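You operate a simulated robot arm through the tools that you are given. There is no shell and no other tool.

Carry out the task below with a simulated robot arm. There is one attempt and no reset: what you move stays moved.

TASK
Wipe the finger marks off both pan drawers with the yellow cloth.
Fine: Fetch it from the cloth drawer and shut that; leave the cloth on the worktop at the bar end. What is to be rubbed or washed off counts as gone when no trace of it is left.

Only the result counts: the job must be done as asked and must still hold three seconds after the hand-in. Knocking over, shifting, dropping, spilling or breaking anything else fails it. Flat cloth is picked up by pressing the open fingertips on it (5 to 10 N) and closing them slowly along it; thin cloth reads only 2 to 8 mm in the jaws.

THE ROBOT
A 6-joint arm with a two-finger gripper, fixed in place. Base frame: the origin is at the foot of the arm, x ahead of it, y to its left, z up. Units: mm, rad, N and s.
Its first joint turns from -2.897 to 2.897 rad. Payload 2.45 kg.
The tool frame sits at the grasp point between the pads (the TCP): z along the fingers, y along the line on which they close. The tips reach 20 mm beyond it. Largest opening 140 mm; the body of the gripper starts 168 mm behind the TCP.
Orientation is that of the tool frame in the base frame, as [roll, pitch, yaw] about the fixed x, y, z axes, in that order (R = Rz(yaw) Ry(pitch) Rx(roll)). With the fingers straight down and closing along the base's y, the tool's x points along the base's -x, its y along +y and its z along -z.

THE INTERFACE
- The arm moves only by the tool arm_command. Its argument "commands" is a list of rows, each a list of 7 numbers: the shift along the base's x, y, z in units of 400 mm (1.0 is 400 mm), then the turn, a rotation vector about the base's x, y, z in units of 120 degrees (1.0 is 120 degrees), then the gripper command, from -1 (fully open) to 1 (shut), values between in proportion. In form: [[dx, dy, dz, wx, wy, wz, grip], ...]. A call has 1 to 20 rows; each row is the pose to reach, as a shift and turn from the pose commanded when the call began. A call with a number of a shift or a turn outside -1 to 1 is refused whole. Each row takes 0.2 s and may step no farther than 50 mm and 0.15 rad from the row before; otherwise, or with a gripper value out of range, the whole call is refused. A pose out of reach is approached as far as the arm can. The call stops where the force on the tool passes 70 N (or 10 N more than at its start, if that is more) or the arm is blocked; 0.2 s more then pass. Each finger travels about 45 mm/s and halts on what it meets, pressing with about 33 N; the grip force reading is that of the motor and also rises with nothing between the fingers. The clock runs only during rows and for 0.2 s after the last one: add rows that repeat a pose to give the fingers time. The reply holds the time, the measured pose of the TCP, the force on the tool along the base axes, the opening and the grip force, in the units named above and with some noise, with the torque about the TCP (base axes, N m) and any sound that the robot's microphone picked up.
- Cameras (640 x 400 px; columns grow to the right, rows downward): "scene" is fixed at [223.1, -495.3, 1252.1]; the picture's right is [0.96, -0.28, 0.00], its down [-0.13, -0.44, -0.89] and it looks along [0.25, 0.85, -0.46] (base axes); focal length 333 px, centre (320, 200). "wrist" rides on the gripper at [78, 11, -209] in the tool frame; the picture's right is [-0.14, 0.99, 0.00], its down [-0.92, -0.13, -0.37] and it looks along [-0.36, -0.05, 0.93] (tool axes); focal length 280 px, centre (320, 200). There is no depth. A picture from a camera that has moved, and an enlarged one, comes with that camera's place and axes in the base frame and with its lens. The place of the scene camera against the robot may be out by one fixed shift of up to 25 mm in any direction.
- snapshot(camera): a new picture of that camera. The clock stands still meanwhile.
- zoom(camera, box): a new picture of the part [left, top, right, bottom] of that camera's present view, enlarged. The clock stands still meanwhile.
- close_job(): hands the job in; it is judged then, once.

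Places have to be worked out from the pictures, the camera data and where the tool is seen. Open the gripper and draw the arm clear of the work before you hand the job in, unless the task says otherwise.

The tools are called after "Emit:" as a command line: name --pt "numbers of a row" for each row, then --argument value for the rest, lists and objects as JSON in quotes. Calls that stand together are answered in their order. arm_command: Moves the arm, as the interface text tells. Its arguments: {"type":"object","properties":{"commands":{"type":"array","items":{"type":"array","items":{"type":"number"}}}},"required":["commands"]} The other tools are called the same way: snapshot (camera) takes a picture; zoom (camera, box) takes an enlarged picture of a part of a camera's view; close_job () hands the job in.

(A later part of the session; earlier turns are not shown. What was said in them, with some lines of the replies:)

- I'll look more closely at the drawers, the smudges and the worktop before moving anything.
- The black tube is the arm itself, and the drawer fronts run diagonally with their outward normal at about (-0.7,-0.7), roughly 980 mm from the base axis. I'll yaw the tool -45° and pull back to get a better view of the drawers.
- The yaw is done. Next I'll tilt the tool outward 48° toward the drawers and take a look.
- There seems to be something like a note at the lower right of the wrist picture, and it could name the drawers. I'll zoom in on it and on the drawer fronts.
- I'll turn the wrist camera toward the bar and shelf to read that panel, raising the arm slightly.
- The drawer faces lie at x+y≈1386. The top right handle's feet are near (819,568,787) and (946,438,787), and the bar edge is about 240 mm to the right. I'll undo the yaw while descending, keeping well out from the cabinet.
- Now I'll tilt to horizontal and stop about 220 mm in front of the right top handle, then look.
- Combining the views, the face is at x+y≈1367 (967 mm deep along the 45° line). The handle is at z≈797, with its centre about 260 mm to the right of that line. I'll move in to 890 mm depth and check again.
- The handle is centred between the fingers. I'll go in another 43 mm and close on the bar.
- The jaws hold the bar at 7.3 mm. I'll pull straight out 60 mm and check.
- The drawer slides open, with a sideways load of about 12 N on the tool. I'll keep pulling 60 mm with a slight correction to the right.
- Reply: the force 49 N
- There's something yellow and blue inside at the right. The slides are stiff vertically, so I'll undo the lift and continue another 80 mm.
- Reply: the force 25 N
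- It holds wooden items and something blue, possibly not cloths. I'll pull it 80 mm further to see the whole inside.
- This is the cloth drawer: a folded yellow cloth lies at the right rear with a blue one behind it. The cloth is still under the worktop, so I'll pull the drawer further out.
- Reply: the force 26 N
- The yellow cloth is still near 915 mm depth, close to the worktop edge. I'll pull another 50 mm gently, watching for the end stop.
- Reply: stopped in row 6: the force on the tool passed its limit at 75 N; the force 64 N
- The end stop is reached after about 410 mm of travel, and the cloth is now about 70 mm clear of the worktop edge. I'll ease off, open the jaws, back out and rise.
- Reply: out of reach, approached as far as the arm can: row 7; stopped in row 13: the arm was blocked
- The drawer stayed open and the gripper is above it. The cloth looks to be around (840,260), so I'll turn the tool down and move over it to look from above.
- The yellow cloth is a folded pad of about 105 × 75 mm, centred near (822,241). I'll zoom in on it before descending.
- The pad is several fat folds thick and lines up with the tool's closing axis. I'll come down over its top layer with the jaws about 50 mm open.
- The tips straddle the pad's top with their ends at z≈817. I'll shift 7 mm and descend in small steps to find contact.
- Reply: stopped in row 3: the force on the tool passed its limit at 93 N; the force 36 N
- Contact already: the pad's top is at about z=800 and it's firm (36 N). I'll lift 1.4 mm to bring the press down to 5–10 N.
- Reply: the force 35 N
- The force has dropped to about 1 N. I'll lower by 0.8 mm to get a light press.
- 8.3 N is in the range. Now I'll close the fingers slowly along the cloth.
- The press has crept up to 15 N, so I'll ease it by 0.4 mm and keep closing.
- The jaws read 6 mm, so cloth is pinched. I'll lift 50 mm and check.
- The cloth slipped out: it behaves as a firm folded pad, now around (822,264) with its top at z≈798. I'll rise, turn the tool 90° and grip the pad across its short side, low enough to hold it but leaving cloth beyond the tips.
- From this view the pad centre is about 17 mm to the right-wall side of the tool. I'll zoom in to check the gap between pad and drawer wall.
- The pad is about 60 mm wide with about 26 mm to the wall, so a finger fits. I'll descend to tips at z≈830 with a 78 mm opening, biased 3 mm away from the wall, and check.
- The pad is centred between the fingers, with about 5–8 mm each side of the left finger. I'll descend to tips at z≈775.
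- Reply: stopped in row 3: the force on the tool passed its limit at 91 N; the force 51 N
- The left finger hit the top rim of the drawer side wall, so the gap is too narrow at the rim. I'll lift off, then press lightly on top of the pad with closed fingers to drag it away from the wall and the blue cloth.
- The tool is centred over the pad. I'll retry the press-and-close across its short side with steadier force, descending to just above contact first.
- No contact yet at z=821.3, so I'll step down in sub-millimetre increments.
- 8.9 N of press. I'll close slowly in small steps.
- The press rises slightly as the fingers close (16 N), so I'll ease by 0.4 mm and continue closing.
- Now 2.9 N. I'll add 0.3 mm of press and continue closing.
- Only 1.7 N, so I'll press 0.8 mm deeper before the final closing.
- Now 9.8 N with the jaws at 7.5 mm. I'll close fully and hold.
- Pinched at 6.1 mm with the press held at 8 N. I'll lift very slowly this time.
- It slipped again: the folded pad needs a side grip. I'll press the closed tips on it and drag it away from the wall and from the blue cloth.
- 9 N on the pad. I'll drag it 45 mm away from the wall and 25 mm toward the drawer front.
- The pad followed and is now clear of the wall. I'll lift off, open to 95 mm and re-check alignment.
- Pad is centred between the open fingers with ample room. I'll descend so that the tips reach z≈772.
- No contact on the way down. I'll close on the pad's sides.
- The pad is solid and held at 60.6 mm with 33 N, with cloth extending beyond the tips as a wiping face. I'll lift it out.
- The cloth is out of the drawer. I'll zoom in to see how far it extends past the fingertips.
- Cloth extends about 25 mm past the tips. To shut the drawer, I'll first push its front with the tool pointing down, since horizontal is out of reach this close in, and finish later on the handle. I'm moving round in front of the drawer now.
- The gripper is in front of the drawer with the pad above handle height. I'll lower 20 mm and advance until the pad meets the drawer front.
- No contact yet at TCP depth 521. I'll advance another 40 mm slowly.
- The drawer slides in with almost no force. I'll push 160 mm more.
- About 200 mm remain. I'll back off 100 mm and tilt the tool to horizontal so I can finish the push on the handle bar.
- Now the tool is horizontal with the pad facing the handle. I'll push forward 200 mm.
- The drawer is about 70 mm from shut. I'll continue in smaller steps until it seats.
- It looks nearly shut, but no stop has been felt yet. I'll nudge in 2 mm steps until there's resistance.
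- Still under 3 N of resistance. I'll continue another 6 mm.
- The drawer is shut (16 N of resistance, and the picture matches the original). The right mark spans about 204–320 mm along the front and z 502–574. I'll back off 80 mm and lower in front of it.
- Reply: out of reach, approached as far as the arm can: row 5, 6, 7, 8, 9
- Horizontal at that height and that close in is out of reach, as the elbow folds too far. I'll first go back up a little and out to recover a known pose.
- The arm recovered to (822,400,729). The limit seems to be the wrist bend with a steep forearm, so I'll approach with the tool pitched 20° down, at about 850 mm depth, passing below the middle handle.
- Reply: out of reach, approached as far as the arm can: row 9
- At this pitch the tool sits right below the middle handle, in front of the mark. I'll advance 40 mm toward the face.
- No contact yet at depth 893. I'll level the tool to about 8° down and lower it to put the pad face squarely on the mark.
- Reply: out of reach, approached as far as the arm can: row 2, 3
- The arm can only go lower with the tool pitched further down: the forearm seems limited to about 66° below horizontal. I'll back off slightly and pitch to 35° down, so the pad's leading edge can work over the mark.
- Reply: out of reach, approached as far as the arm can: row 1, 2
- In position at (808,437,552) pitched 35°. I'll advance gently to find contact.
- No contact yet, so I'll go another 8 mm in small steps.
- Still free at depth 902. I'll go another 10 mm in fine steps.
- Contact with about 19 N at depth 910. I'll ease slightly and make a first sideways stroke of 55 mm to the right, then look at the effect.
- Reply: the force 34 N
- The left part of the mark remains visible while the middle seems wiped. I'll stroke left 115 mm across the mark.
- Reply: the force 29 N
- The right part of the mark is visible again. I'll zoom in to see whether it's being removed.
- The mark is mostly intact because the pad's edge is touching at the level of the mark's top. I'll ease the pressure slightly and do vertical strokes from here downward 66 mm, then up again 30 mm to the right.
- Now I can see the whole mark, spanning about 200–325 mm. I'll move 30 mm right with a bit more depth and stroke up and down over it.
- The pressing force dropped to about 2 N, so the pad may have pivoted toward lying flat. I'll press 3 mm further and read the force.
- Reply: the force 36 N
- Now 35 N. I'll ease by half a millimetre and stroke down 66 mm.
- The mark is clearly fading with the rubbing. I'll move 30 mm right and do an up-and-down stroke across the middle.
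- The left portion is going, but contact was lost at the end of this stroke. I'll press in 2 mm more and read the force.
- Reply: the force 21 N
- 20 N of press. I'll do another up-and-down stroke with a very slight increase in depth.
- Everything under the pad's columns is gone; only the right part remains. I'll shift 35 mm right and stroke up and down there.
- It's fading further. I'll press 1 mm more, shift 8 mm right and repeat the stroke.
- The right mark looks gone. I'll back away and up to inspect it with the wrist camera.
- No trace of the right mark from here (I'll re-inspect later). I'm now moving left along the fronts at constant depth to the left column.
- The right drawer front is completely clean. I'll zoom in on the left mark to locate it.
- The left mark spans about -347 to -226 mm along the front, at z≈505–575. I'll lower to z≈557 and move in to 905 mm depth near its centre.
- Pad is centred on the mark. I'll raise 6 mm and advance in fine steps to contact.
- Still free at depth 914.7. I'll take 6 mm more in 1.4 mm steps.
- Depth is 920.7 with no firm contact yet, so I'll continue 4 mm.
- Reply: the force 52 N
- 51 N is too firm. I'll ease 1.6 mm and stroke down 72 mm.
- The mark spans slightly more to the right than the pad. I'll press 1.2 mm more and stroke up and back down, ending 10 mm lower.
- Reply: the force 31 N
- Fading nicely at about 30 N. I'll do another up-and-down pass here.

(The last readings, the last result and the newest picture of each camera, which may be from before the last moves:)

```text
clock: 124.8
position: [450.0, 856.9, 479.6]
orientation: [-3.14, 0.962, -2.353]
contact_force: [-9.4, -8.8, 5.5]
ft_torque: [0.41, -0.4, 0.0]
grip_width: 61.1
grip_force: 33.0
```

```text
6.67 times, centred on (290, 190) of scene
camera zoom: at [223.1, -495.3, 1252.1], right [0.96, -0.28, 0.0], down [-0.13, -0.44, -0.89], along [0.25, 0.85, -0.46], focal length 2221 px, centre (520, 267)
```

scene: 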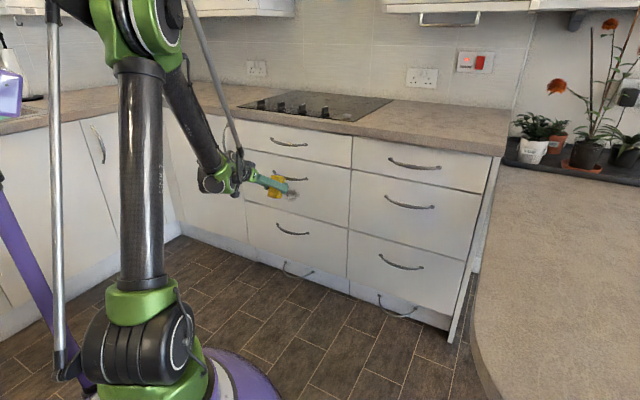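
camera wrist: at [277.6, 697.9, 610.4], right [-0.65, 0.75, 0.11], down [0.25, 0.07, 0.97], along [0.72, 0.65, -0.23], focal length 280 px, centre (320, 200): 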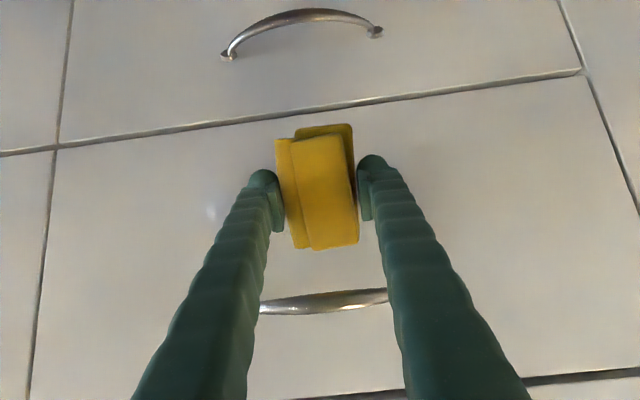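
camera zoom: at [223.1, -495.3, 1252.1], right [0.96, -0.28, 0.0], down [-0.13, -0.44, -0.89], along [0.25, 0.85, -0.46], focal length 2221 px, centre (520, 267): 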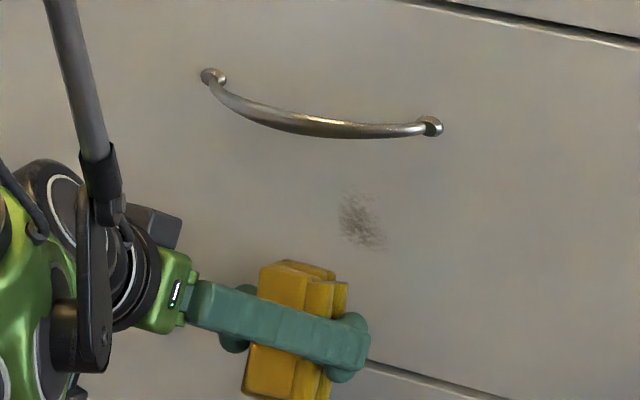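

Only a small patch on the right remains. I'll shift 32 mm right and stroke up and down.

Emit:
arm_command --pt "0.0285 -0.0275 0.0 0 0 0 1" --pt "0.0573 -0.0557 0.01 0 0 0 1" --pt "0.0573 -0.0557 0.038 0 0 0 1" --pt "0.0573 -0.0557 0.066 0 0 0 1" --pt "0.0573 -0.0557 0.094 0 0 0 1" --pt "0.0573 -0.0557 0.122 0 0 0 1" --pt "0.0573 -0.0557 0.15 0 0 0 1" --pt "0.0573 -0.0557 0.178 0 0 0 1" --pt "0.0573 -0.0557 0.2 0 0 0 1" --pt "0.0573 -0.0557 0.178 0 0 0 1" --pt "0.0573 -0.0557 0.15 0 0 0 1" --pt "0.0575 -0.0555 0.122 0 0 0 1" --pt "0.0577 -0.0553 0.094 0 0 0 1" --pt "0.0579 -0.0551 0.066 0 0 0 1" --pt "0.0581 -0.0549 0.038 0 0 0 1" --pt "0.0583 -0.0547 0.01 0 0 0 1"

Emit:
zoom --camera "scene" --box '[250, 160, 330, 220]'

```text
clock: 128.2
position: [474.1, 835.8, 483.5]
orientation: [-3.138, 0.962, -2.352]
contact_force: [-9.1, -9.2, 5.0]
ft_torque: [0.42, -0.46, 0.06]
grip_width: 61.6
grip_force: 32.9
```

```text
6.67 times, centred on (290, 190) of scene
camera zoom: at [223.1, -495.3, 1252.1], right [0.96, -0.28, 0.0], down [-0.13, -0.44, -0.89], along [0.25, 0.85, -0.46], focal length 2221 px, centre (520, 267)
```

zoom: 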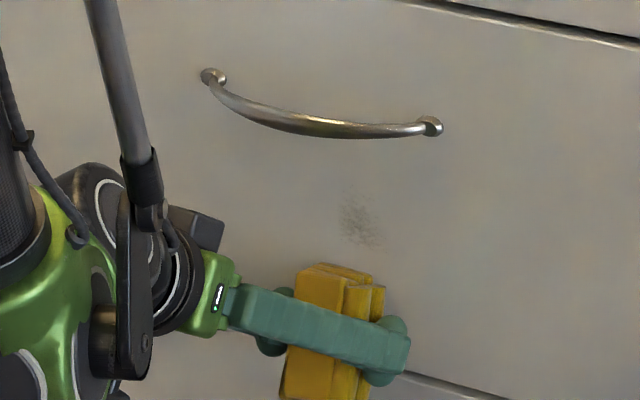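

Nearly gone. I'll press 0.6 mm more and repeat the stroke.

Emit:
arm_command --pt "0.001 0.001 0.0 0 0 0 1" --pt "0.001 0.001 0.028 0 0 0 1" --pt "0.001 0.001 0.056 0 0 0 1" --pt "0.001 0.001 0.084 0 0 0 1" --pt "0.001 0.001 0.112 0 0 0 1" --pt "0.001 0.001 0.14 0 0 0 1" --pt "0.001 0.001 0.168 0 0 0 1" --pt "0.001 0.001 0.19 0 0 0 1" --pt "0.001 0.001 0.168 0 0 0 1" --pt "0.001 0.001 0.14 0 0 0 1" --pt "0.0012 0.0012 0.112 0 0 0 1" --pt "0.0014 0.0014 0.084 0 0 0 1" --pt "0.0016 0.0016 0.056 0 0 0 1" --pt "0.0018 0.0018 0.028 0 0 0 1" --pt "0.002 0.002 0 0 0 0 1"

Emit:
zoom --camera "scene" --box '[250, 160, 330, 220]'

```text
clock: 131.4
position: [473.4, 836.3, 484.2]
orientation: [-3.141, 0.961, -2.355]
contact_force: [-1.2, -1.1, 0.3]
ft_torque: [0.03, -0.05, 0.01]
grip_width: 61.5
grip_force: 33.2
```

```text
6.67 times, centred on (290, 190) of scene
camera zoom: at [223.1, -495.3, 1252.1], right [0.96, -0.28, 0.0], down [-0.13, -0.44, -0.89], along [0.25, 0.85, -0.46], focal length 2221 px, centre (520, 267)
```

zoom: 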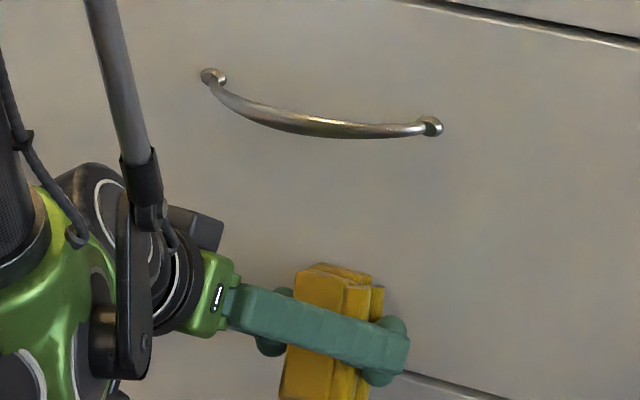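

The visible area is clean. I'll back off and up, and inspect the whole left front.

Emit:
arm_command --pt "-0.03 -0.03 0.02 0 0 0 1" --pt "-0.07 -0.07 0.06 0 0 0 1" --pt "-0.11 -0.11 0.12 0 0 0 1" --pt "-0.15 -0.15 0.2 0 0 0 1" --pt "-0.18 -0.18 0.3 0 0 0 1" --pt "-0.22 -0.22 0.4 0 0 0 1" --pt "-0.26 -0.26 0.5 0 0 0 1"

Emit:
snapshot --camera "wrist"

Emit:
zoom --camera "scene" --box '[230, 120, 350, 210]'

Emit:
zoom --camera "scene" --box '[250, 160, 330, 220]'

```text
clock: 133.0
position: [368.4, 730.8, 684.3]
orientation: [-3.139, 0.962, -2.352]
contact_force: [0.1, -0.1, -1.6]
ft_torque: [-0.02, 0.02, -0.02]
grip_width: 61.3
grip_force: 33.0
```

```text
taken
camera wrist: at [209.3, 586.2, 739.1], right [-0.65, 0.75, 0.11], down [0.25, 0.07, 0.97], along [0.72, 0.65, -0.23], focal length 280 px, centre (320, 200)
```

wrist: 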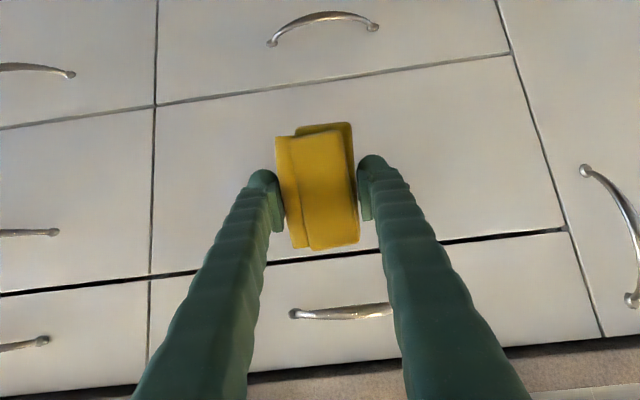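

```text
4.44 times, centred on (290, 165) of scene
camera zoom: at [223.1, -495.3, 1252.1], right [0.96, -0.28, 0.0], down [-0.13, -0.44, -0.89], along [0.25, 0.85, -0.46], focal length 1481 px, centre (453, 356)
```

zoom: 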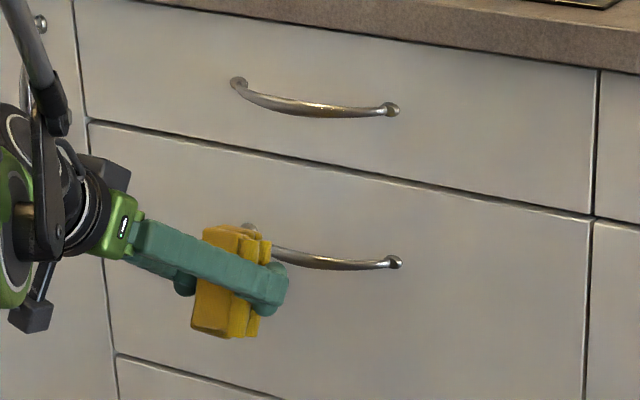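

```text
6.67 times, centred on (290, 190) of scene
camera zoom: at [223.1, -495.3, 1252.1], right [0.96, -0.28, 0.0], down [-0.13, -0.44, -0.89], along [0.25, 0.85, -0.46], focal length 2221 px, centre (520, 267)
```

zoom: 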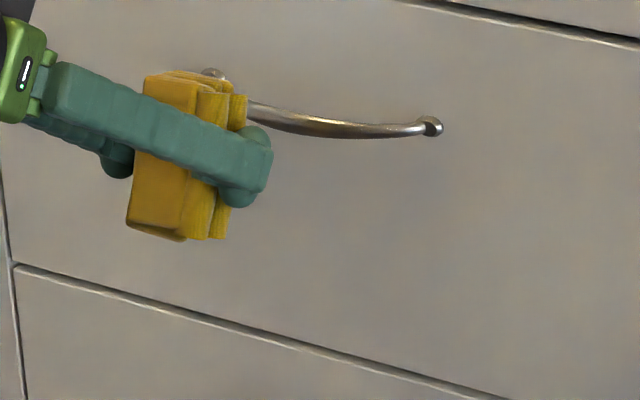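

Both fronts look clean. Next is laying the cloth on the worktop at its bar end, around 420 mm right and 990 mm deep, so I'll first rise and move back to the right, in front of the worktop.

Emit:
arm_command --pt "0 0 0.115 0 0 0 1" --pt "0 0 0.23 0 0 0 1" --pt "0 0 0.345 0 0 0 1" --pt "0 0 0.46 0 0 0 1" --pt "0 0 0.575 0 0 0 1" --pt "0 0 0.69 0 0 0 1" --pt "0 0 0.805 0 0 0 1" --pt "0 0 0.915 0 0 0 1" --pt "0.085 -0.07 0.915 0 0 0 1" --pt "0.17 -0.14 0.915 0 0 0 1" --pt "0.255 -0.21 0.915 0 0 0 1" --pt "0.34 -0.28 0.915 0 0 0 1" --pt "0.425 -0.35 0.915 0 0 0 1" --pt "0.51 -0.42 0.915 0 0 0 1" --pt "0.595 -0.49 0.915 0 0 0 1" --pt "0.68 -0.56 0.915 0 0 0 1"

Emit:
snapshot --camera "scene"

Emit:
snapshot --camera "wrist"

```text
clock: 136.4
position: [642.2, 508.9, 1047.0]
orientation: [-3.141, 0.964, -2.353]
contact_force: [0.1, -0.2, -0.5]
ft_torque: [0.0, 0.0, -0.01]
grip_width: 61.4
grip_force: 32.4
```

```text
taken
```

scene: 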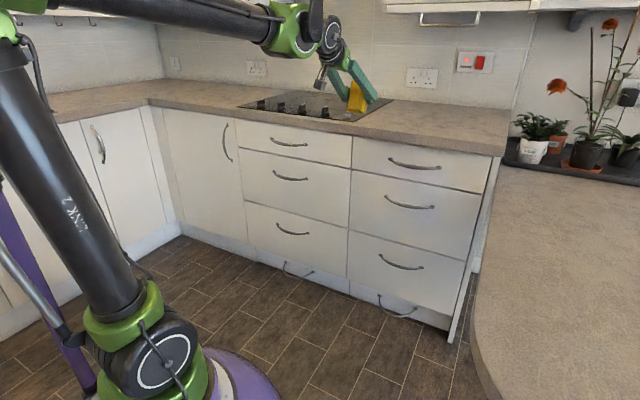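

```text
taken
camera wrist: at [482.5, 363.5, 1103.4], right [-0.65, 0.75, 0.11], down [0.25, 0.07, 0.97], along [0.72, 0.65, -0.23], focal length 280 px, centre (320, 200)
```

wrist: 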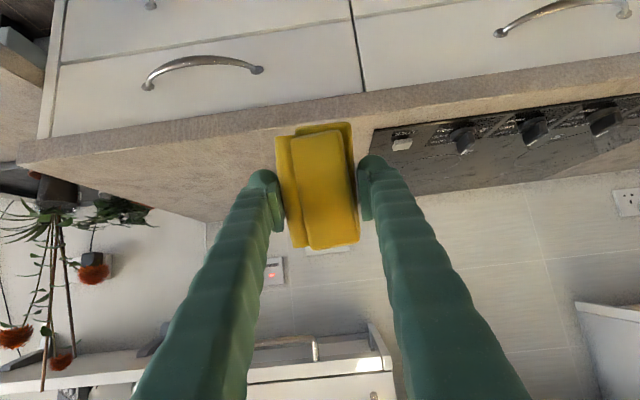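

Both drawer fronts are unobstructed now, so I'll zoom in to verify they're clean and all drawers are shut.

Emit:
zoom --camera "scene" --box '[240, 150, 350, 220]'

Emit:
zoom --camera "scene" --box '[345, 160, 485, 250]'

Emit:
zoom --camera "scene" --box '[260, 170, 310, 205]'

Emit:
zoom --camera "scene" --box '[340, 100, 520, 200]'

```text
5.71 times, centred on (295, 185) of scene
camera zoom: at [223.1, -495.3, 1252.1], right [0.96, -0.28, 0.0], down [-0.13, -0.44, -0.89], along [0.25, 0.85, -0.46], focal length 1904 px, centre (463, 286)
```

zoom: 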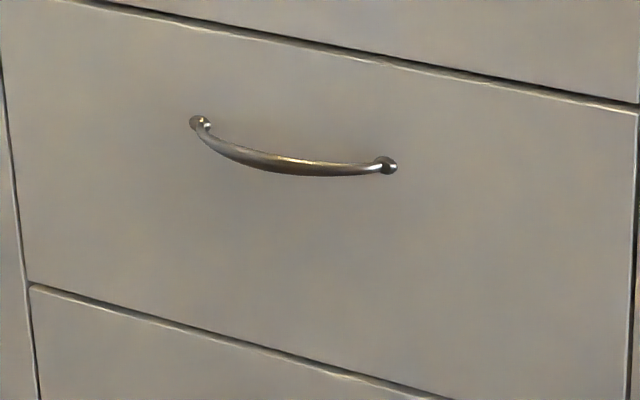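

```text
4.44 times, centred on (415, 205) of scene
camera zoom: at [223.1, -495.3, 1252.1], right [0.96, -0.28, 0.0], down [-0.13, -0.44, -0.89], along [0.25, 0.85, -0.46], focal length 1481 px, centre (-102, 178)
```

zoom: 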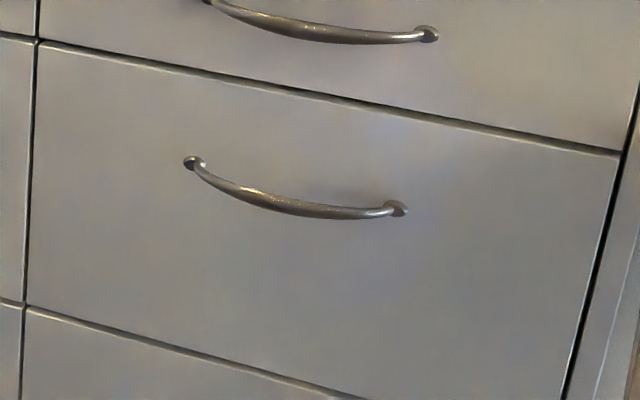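

```text
11.43 times, centred on (285, 188) of scene
camera zoom: at [223.1, -495.3, 1252.1], right [0.96, -0.28, 0.0], down [-0.13, -0.44, -0.89], along [0.25, 0.85, -0.46], focal length 3808 px, centre (720, 343)
```

zoom: 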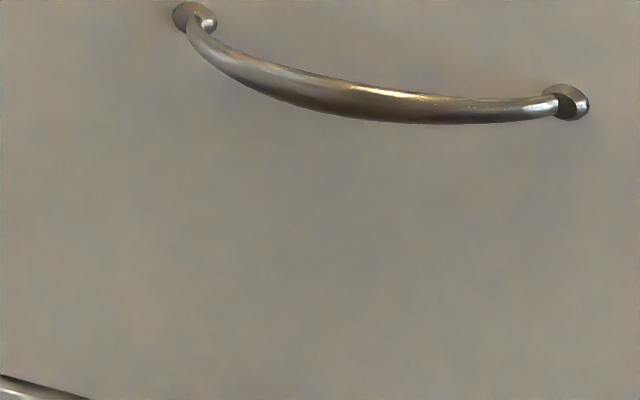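

```text
3.56 times, centred on (430, 150) of scene
camera zoom: at [223.1, -495.3, 1252.1], right [0.96, -0.28, 0.0], down [-0.13, -0.44, -0.89], along [0.25, 0.85, -0.46], focal length 1185 px, centre (-71, 378)
```

zoom: 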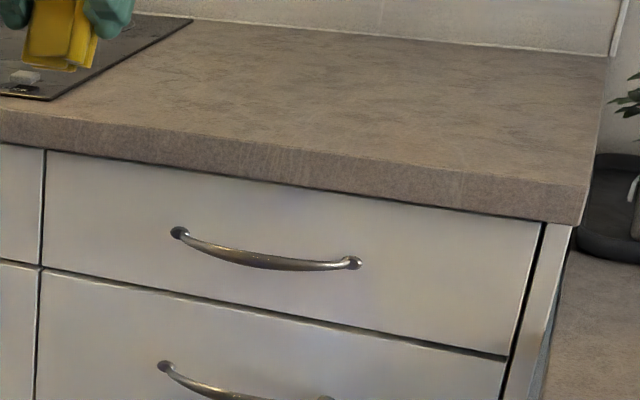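

Both fronts are spotless and the drawers are shut. I'll move to in front of the worktop's bar end, pitching the tool to 65° down.

Emit:
arm_command --pt "0.08 -0.064 0 -0.022 0.022 0 1" --pt "0.16 -0.128 0 -0.044 0.044 0 1" --pt "0.24 -0.192 0 -0.066 0.066 0 1" --pt "0.32 -0.256 0 -0.0885 0.0885 0 1" --pt "0.4 -0.32 0 -0.11 0.11 0 1" --pt "0.48 -0.384 0 -0.133 0.133 0 1" --pt "0.56 -0.448 0 -0.155 0.155 0 1" --pt "0.64 -0.5125 0 -0.177 0.177 0 1"

Emit:
snapshot --camera "scene"

Emit:
snapshot --camera "wrist"

```text
clock: 138.2
position: [897.0, 301.4, 1048.2]
orientation: [3.14, 0.437, -2.352]
contact_force: [-0.9, 0.1, -0.5]
ft_torque: [0.0, -0.05, -0.03]
grip_width: 61.1
grip_force: 33.1
```

```text
taken
```

scene: 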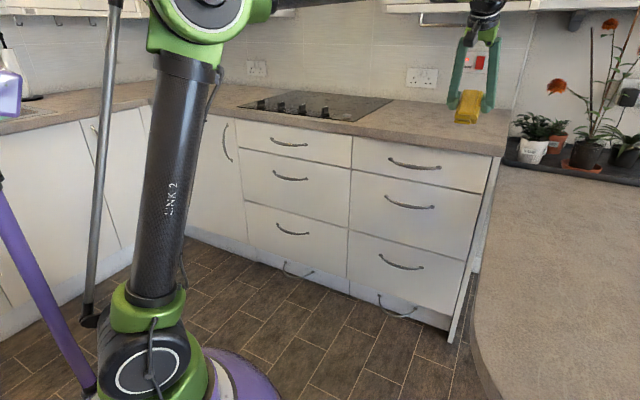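

```text
taken
camera wrist: at [778.7, 196.8, 1203.7], right [-0.61, 0.79, 0.06], down [0.57, 0.39, 0.72], along [0.55, 0.48, -0.69], focal length 280 px, centre (320, 200)
```

wrist: 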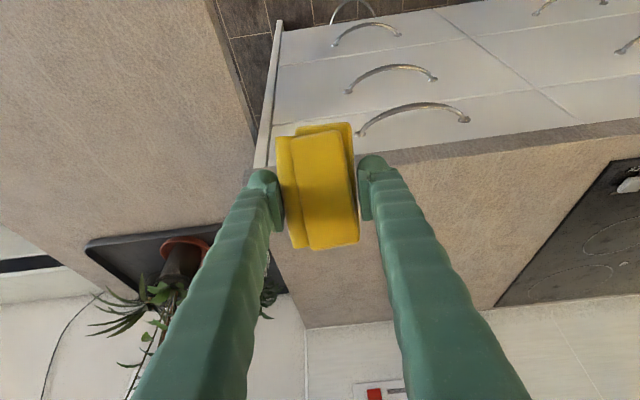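

The worktop's right end is at about t=510–525, so I'll aim for t≈395, depth 990, with the tool at 60° to stay in reach. I'm moving over it at z≈1030.

Emit:
arm_command --pt "0.05 0.075 -0.01 0.0074 -0.0074 0 1" --pt "0.1 0.15 -0.02 0.0148 -0.0148 0 1" --pt "0.15 0.225 -0.03 0.0221 -0.0221 0 1" --pt "0.2058 0.298 -0.045 0.0295 -0.0295 0 1"

Emit:
snapshot --camera "scene"

Emit:
snapshot --camera "wrist"

```text
clock: 139.2
position: [981.8, 421.9, 1030.8]
orientation: [3.141, 0.525, -2.355]
contact_force: [0.2, 0.8, -1.1]
ft_torque: [0.01, 0.0, -0.02]
grip_width: 61.1
grip_force: 33.4
```

```text
taken
```

scene: 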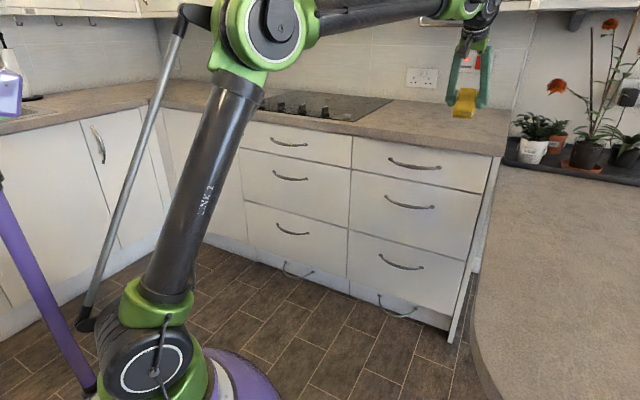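

```text
taken
camera wrist: at [852.7, 307.0, 1171.7], right [-0.62, 0.78, 0.07], down [0.52, 0.34, 0.78], along [0.59, 0.52, -0.62], focal length 280 px, centre (320, 200)
```

wrist: 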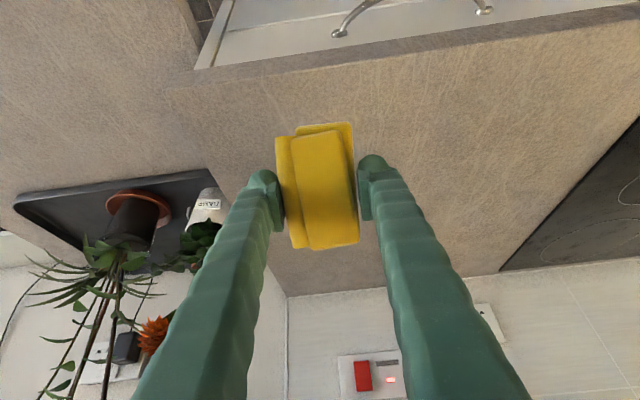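

The pad is well over the worktop near the bar end. I'll lower to z≈975.

Emit:
arm_command --pt "0 0 -0.04 0 0 0 1" --pt "0 0 -0.08 0 0 0 1" --pt "0 0 -0.11 0 0 0 1" --pt "0 0 -0.14 0 0 0 1"

Emit:
zoom --camera "scene" --box '[400, 60, 520, 150]'

```text
clock: 140.2
position: [979.8, 420.7, 975.9]
orientation: [-3.141, 0.526, -2.355]
contact_force: [0.0, -0.3, -0.6]
ft_torque: [-0.01, 0.02, 0.02]
grip_width: 61.4
grip_force: 33.7
```

```text
4.44 times, centred on (460, 105) of scene
camera zoom: at [223.1, -495.3, 1252.1], right [0.96, -0.28, 0.0], down [-0.13, -0.44, -0.89], along [0.25, 0.85, -0.46], focal length 1481 px, centre (-302, 622)
```

zoom: 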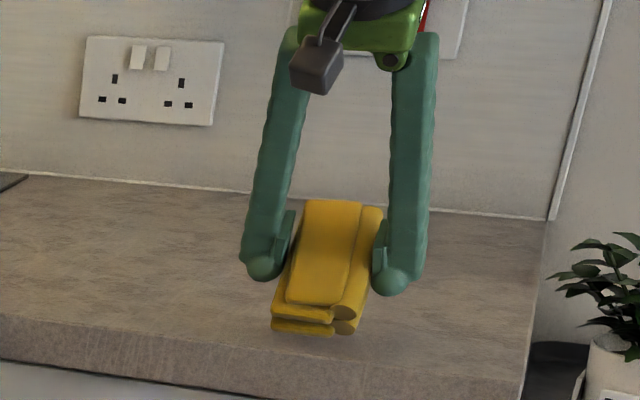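

The pad hovers just above the worktop, with its near end about 30 mm inside the front edge. I'll go 10 mm deeper and lower in small steps.

Emit:
arm_command --pt "0.009 0.009 -0.008 0 0 0 1" --pt "0.018 0.018 -0.016 0 0 0 1" --pt "0.018 0.018 -0.022 0 0 0 1" --pt "0.018 0.018 -0.028 0 0 0 1"

```text
clock: 141.2
position: [986.9, 428.3, 968.2]
orientation: [-3.141, 0.528, -2.354]
contact_force: [13.7, 7.1, 49.3]
ft_torque: [-0.18, 0.1, 0.02]
grip_width: 61.8
grip_force: 33.4
```

Contact at 49 N. I'll ease up 2.5 mm, then open the fingers slowly so the pad settles flat.

Emit:
arm_command --pt "0 0 0.004 0 0 0 1" --pt "0 0 0.0065 0 0 0 1" --pt "0 0 0.0065 0 0 0 0.6" --pt "0 0 0.0065 0 0 0 0.3" --pt "0 0 0.0065 0 0 0 0.1" --pt "0 0 0.0065 0 0 0 -0.05" --pt "0 0 0.0065 0 0 0 -0.25" --pt "0 0 0.0065 0 0 0 -0.45" --pt "0 0 0.0065 0 0 0 -0.45"

Emit:
zoom --camera "scene" --box '[400, 60, 520, 150]'

Emit:
snapshot --camera "wrist"

```text
clock: 143.2
position: [987.7, 429.1, 967.2]
orientation: [-3.141, 0.526, -2.355]
contact_force: [-0.2, 0.1, 0.1]
ft_torque: [-0.01, 0.01, -0.02]
grip_width: 101.5
grip_force: 0.1
```

```text
4.44 times, centred on (460, 105) of scene
camera zoom: at [223.1, -495.3, 1252.1], right [0.96, -0.28, 0.0], down [-0.13, -0.44, -0.89], along [0.25, 0.85, -0.46], focal length 1481 px, centre (-302, 622)
```

zoom: 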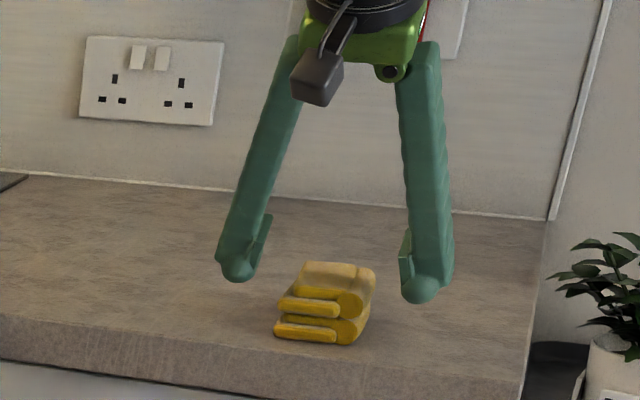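

```text
taken
camera wrist: at [859.7, 314.6, 1108.5], right [-0.62, 0.78, 0.07], down [0.52, 0.34, 0.78], along [0.59, 0.52, -0.62], focal length 280 px, centre (320, 200)
```

wrist: 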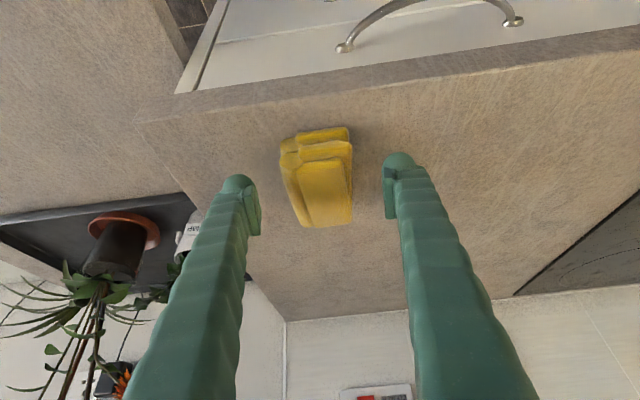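

The cloth lies flat on the worktop at the bar end. I'll withdraw along the tool axis and then back clear of the worktop.

Emit:
arm_command --pt "-0.03 -0.03 0.07 0 0 0 -0.45" --pt "-0.07 -0.07 0.15 0 0 0 -0.45" --pt "-0.115 -0.115 0.24 0 0 0 -0.45" --pt "-0.175 -0.175 0.31 0 0 0 -0.45" --pt "-0.25 -0.25 0.34 0 0 0 -0.45" --pt "-0.33 -0.33 0.36 0 0 0 -0.45" --pt "-0.41 -0.41 0.36 0 0 0 -0.45" --pt "-0.49 -0.49 0.36 0 0 0 -0.6" --pt "-0.57 -0.45 0.36 0 0 0 -0.8" --pt "-0.65 -0.4 0.36 0 0 0 -1" --pt "-0.73 -0.35 0.36 0 0 0 -1" --pt "-0.81 -0.3 0.36 0 0 0 -1"

Emit:
snapshot --camera "scene"

Emit:
zoom --camera "scene" --box '[400, 60, 520, 150]'

Emit:
snapshot --camera "wrist"

```text
clock: 145.8
position: [663.9, 310.0, 1109.8]
orientation: [-3.142, 0.524, -2.355]
contact_force: [0.5, -0.5, 0.0]
ft_torque: [0.0, 0.04, 0.04]
grip_width: 140.1
grip_force: 0.1
```

```text
taken
```

scene: 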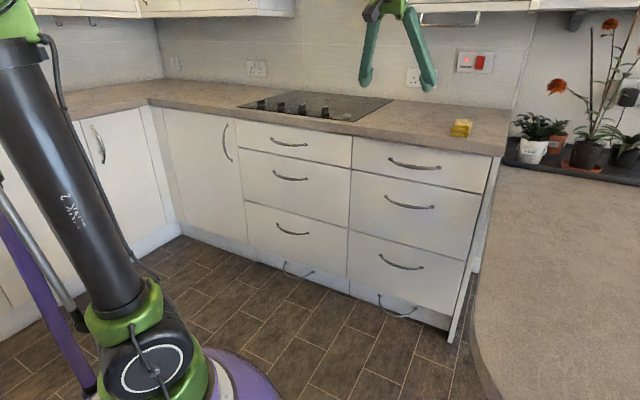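

```text
4.44 times, centred on (460, 105) of scene
camera zoom: at [223.1, -495.3, 1252.1], right [0.96, -0.28, 0.0], down [-0.13, -0.44, -0.89], along [0.25, 0.85, -0.46], focal length 1481 px, centre (-302, 622)
```

zoom: 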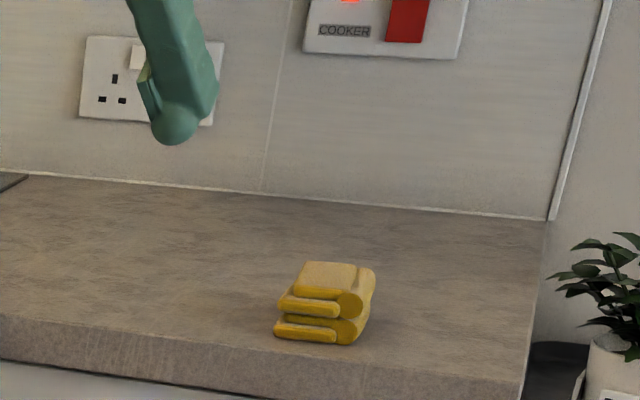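

```text
taken
camera wrist: at [535.0, 195.8, 1251.5], right [-0.62, 0.78, 0.07], down [0.52, 0.34, 0.78], along [0.59, 0.52, -0.62], focal length 280 px, centre (320, 200)
```

wrist: 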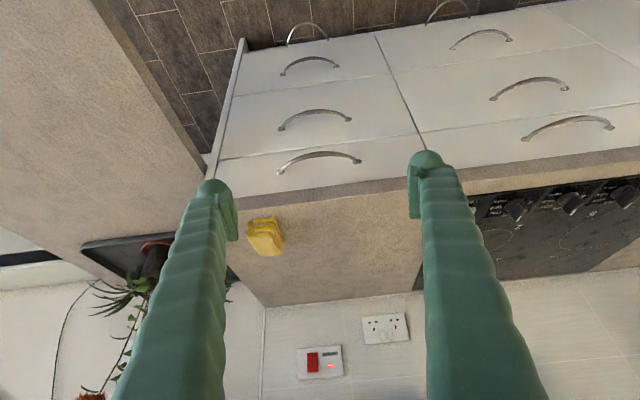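

The cloth is in place, the arm is clear and the gripper is open. As a last check, I'll look at the drawer gaps and fronts from the wrist camera.

Emit:
zoom --camera "wrist" --box '[200, 20, 420, 200]'

Emit:
zoom --camera "wrist" --box '[380, 10, 640, 180]'

Emit:
zoom --camera "scene" --box '[340, 120, 500, 220]'

```text
2.22 times, centred on (310, 110) of wrist
camera zoom: at [535.0, 195.8, 1251.5], right [-0.62, 0.78, 0.07], down [0.52, 0.34, 0.78], along [0.59, 0.52, -0.62], focal length 623 px, centre (342, 400)
```

zoom: 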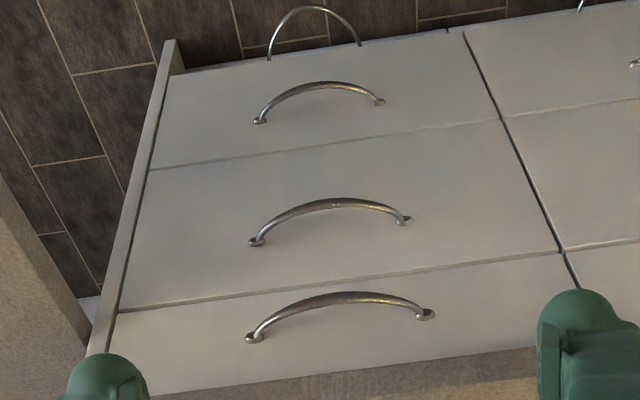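

```text
2.35 times, centred on (510, 95) of wrist
camera zoom: at [535.0, 195.8, 1251.5], right [-0.62, 0.78, 0.07], down [0.52, 0.34, 0.78], along [0.59, 0.52, -0.62], focal length 660 px, centre (-127, 447)
```

zoom: 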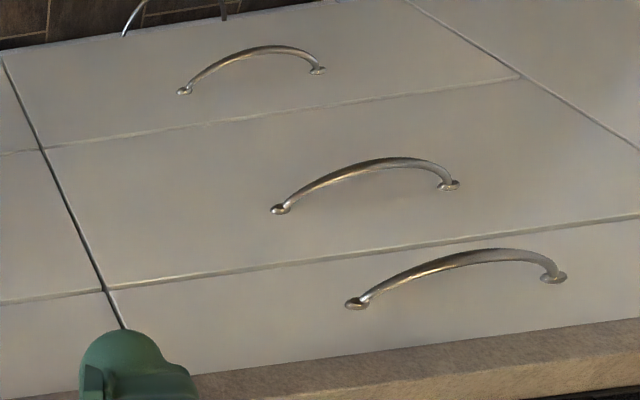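

```text
4.00 times, centred on (420, 170) of scene
camera zoom: at [223.1, -495.3, 1252.1], right [0.96, -0.28, 0.0], down [-0.13, -0.44, -0.89], along [0.25, 0.85, -0.46], focal length 1333 px, centre (-80, 320)
```

zoom: 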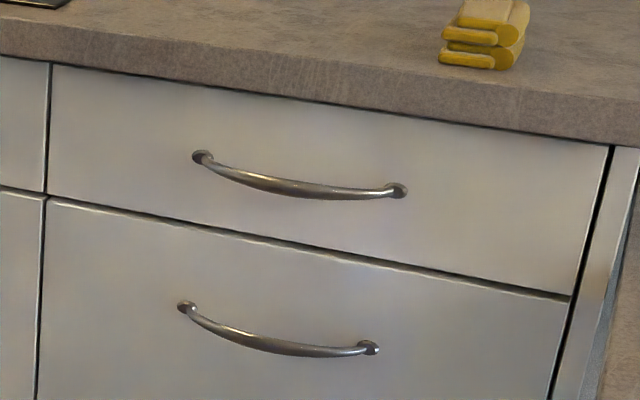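

Both pan drawer fronts show no trace of the marks. The cloth drawer is flush, matching its starting picture, and the yellow cloth is on the worktop at the bar end. The gripper is open and clear, so I'm handing in the job.

Emit:
close_job

```text
The job is handed in.
```

I wiped the finger marks off both pan drawers and handed the job in. The last close-up pictures show no trace on either front.

- **Cloth drawer:** the yellow cloth was in the top right drawer. I shut the drawer after taking the cloth out, and it now sits flush as it did at the start.
- **Cloth:** it is folded and lying flat on the worktop, about 110 mm from the bar end and just behind the front edge.
- **Bumps:** a finger knocked the rim of the cloth drawer's side wall once while I was reaching for the cloth. I saw no damage, and nothing else was moved. The blue cloth and the wooden items stayed in the drawer.

The gripper is open and clear of the work.
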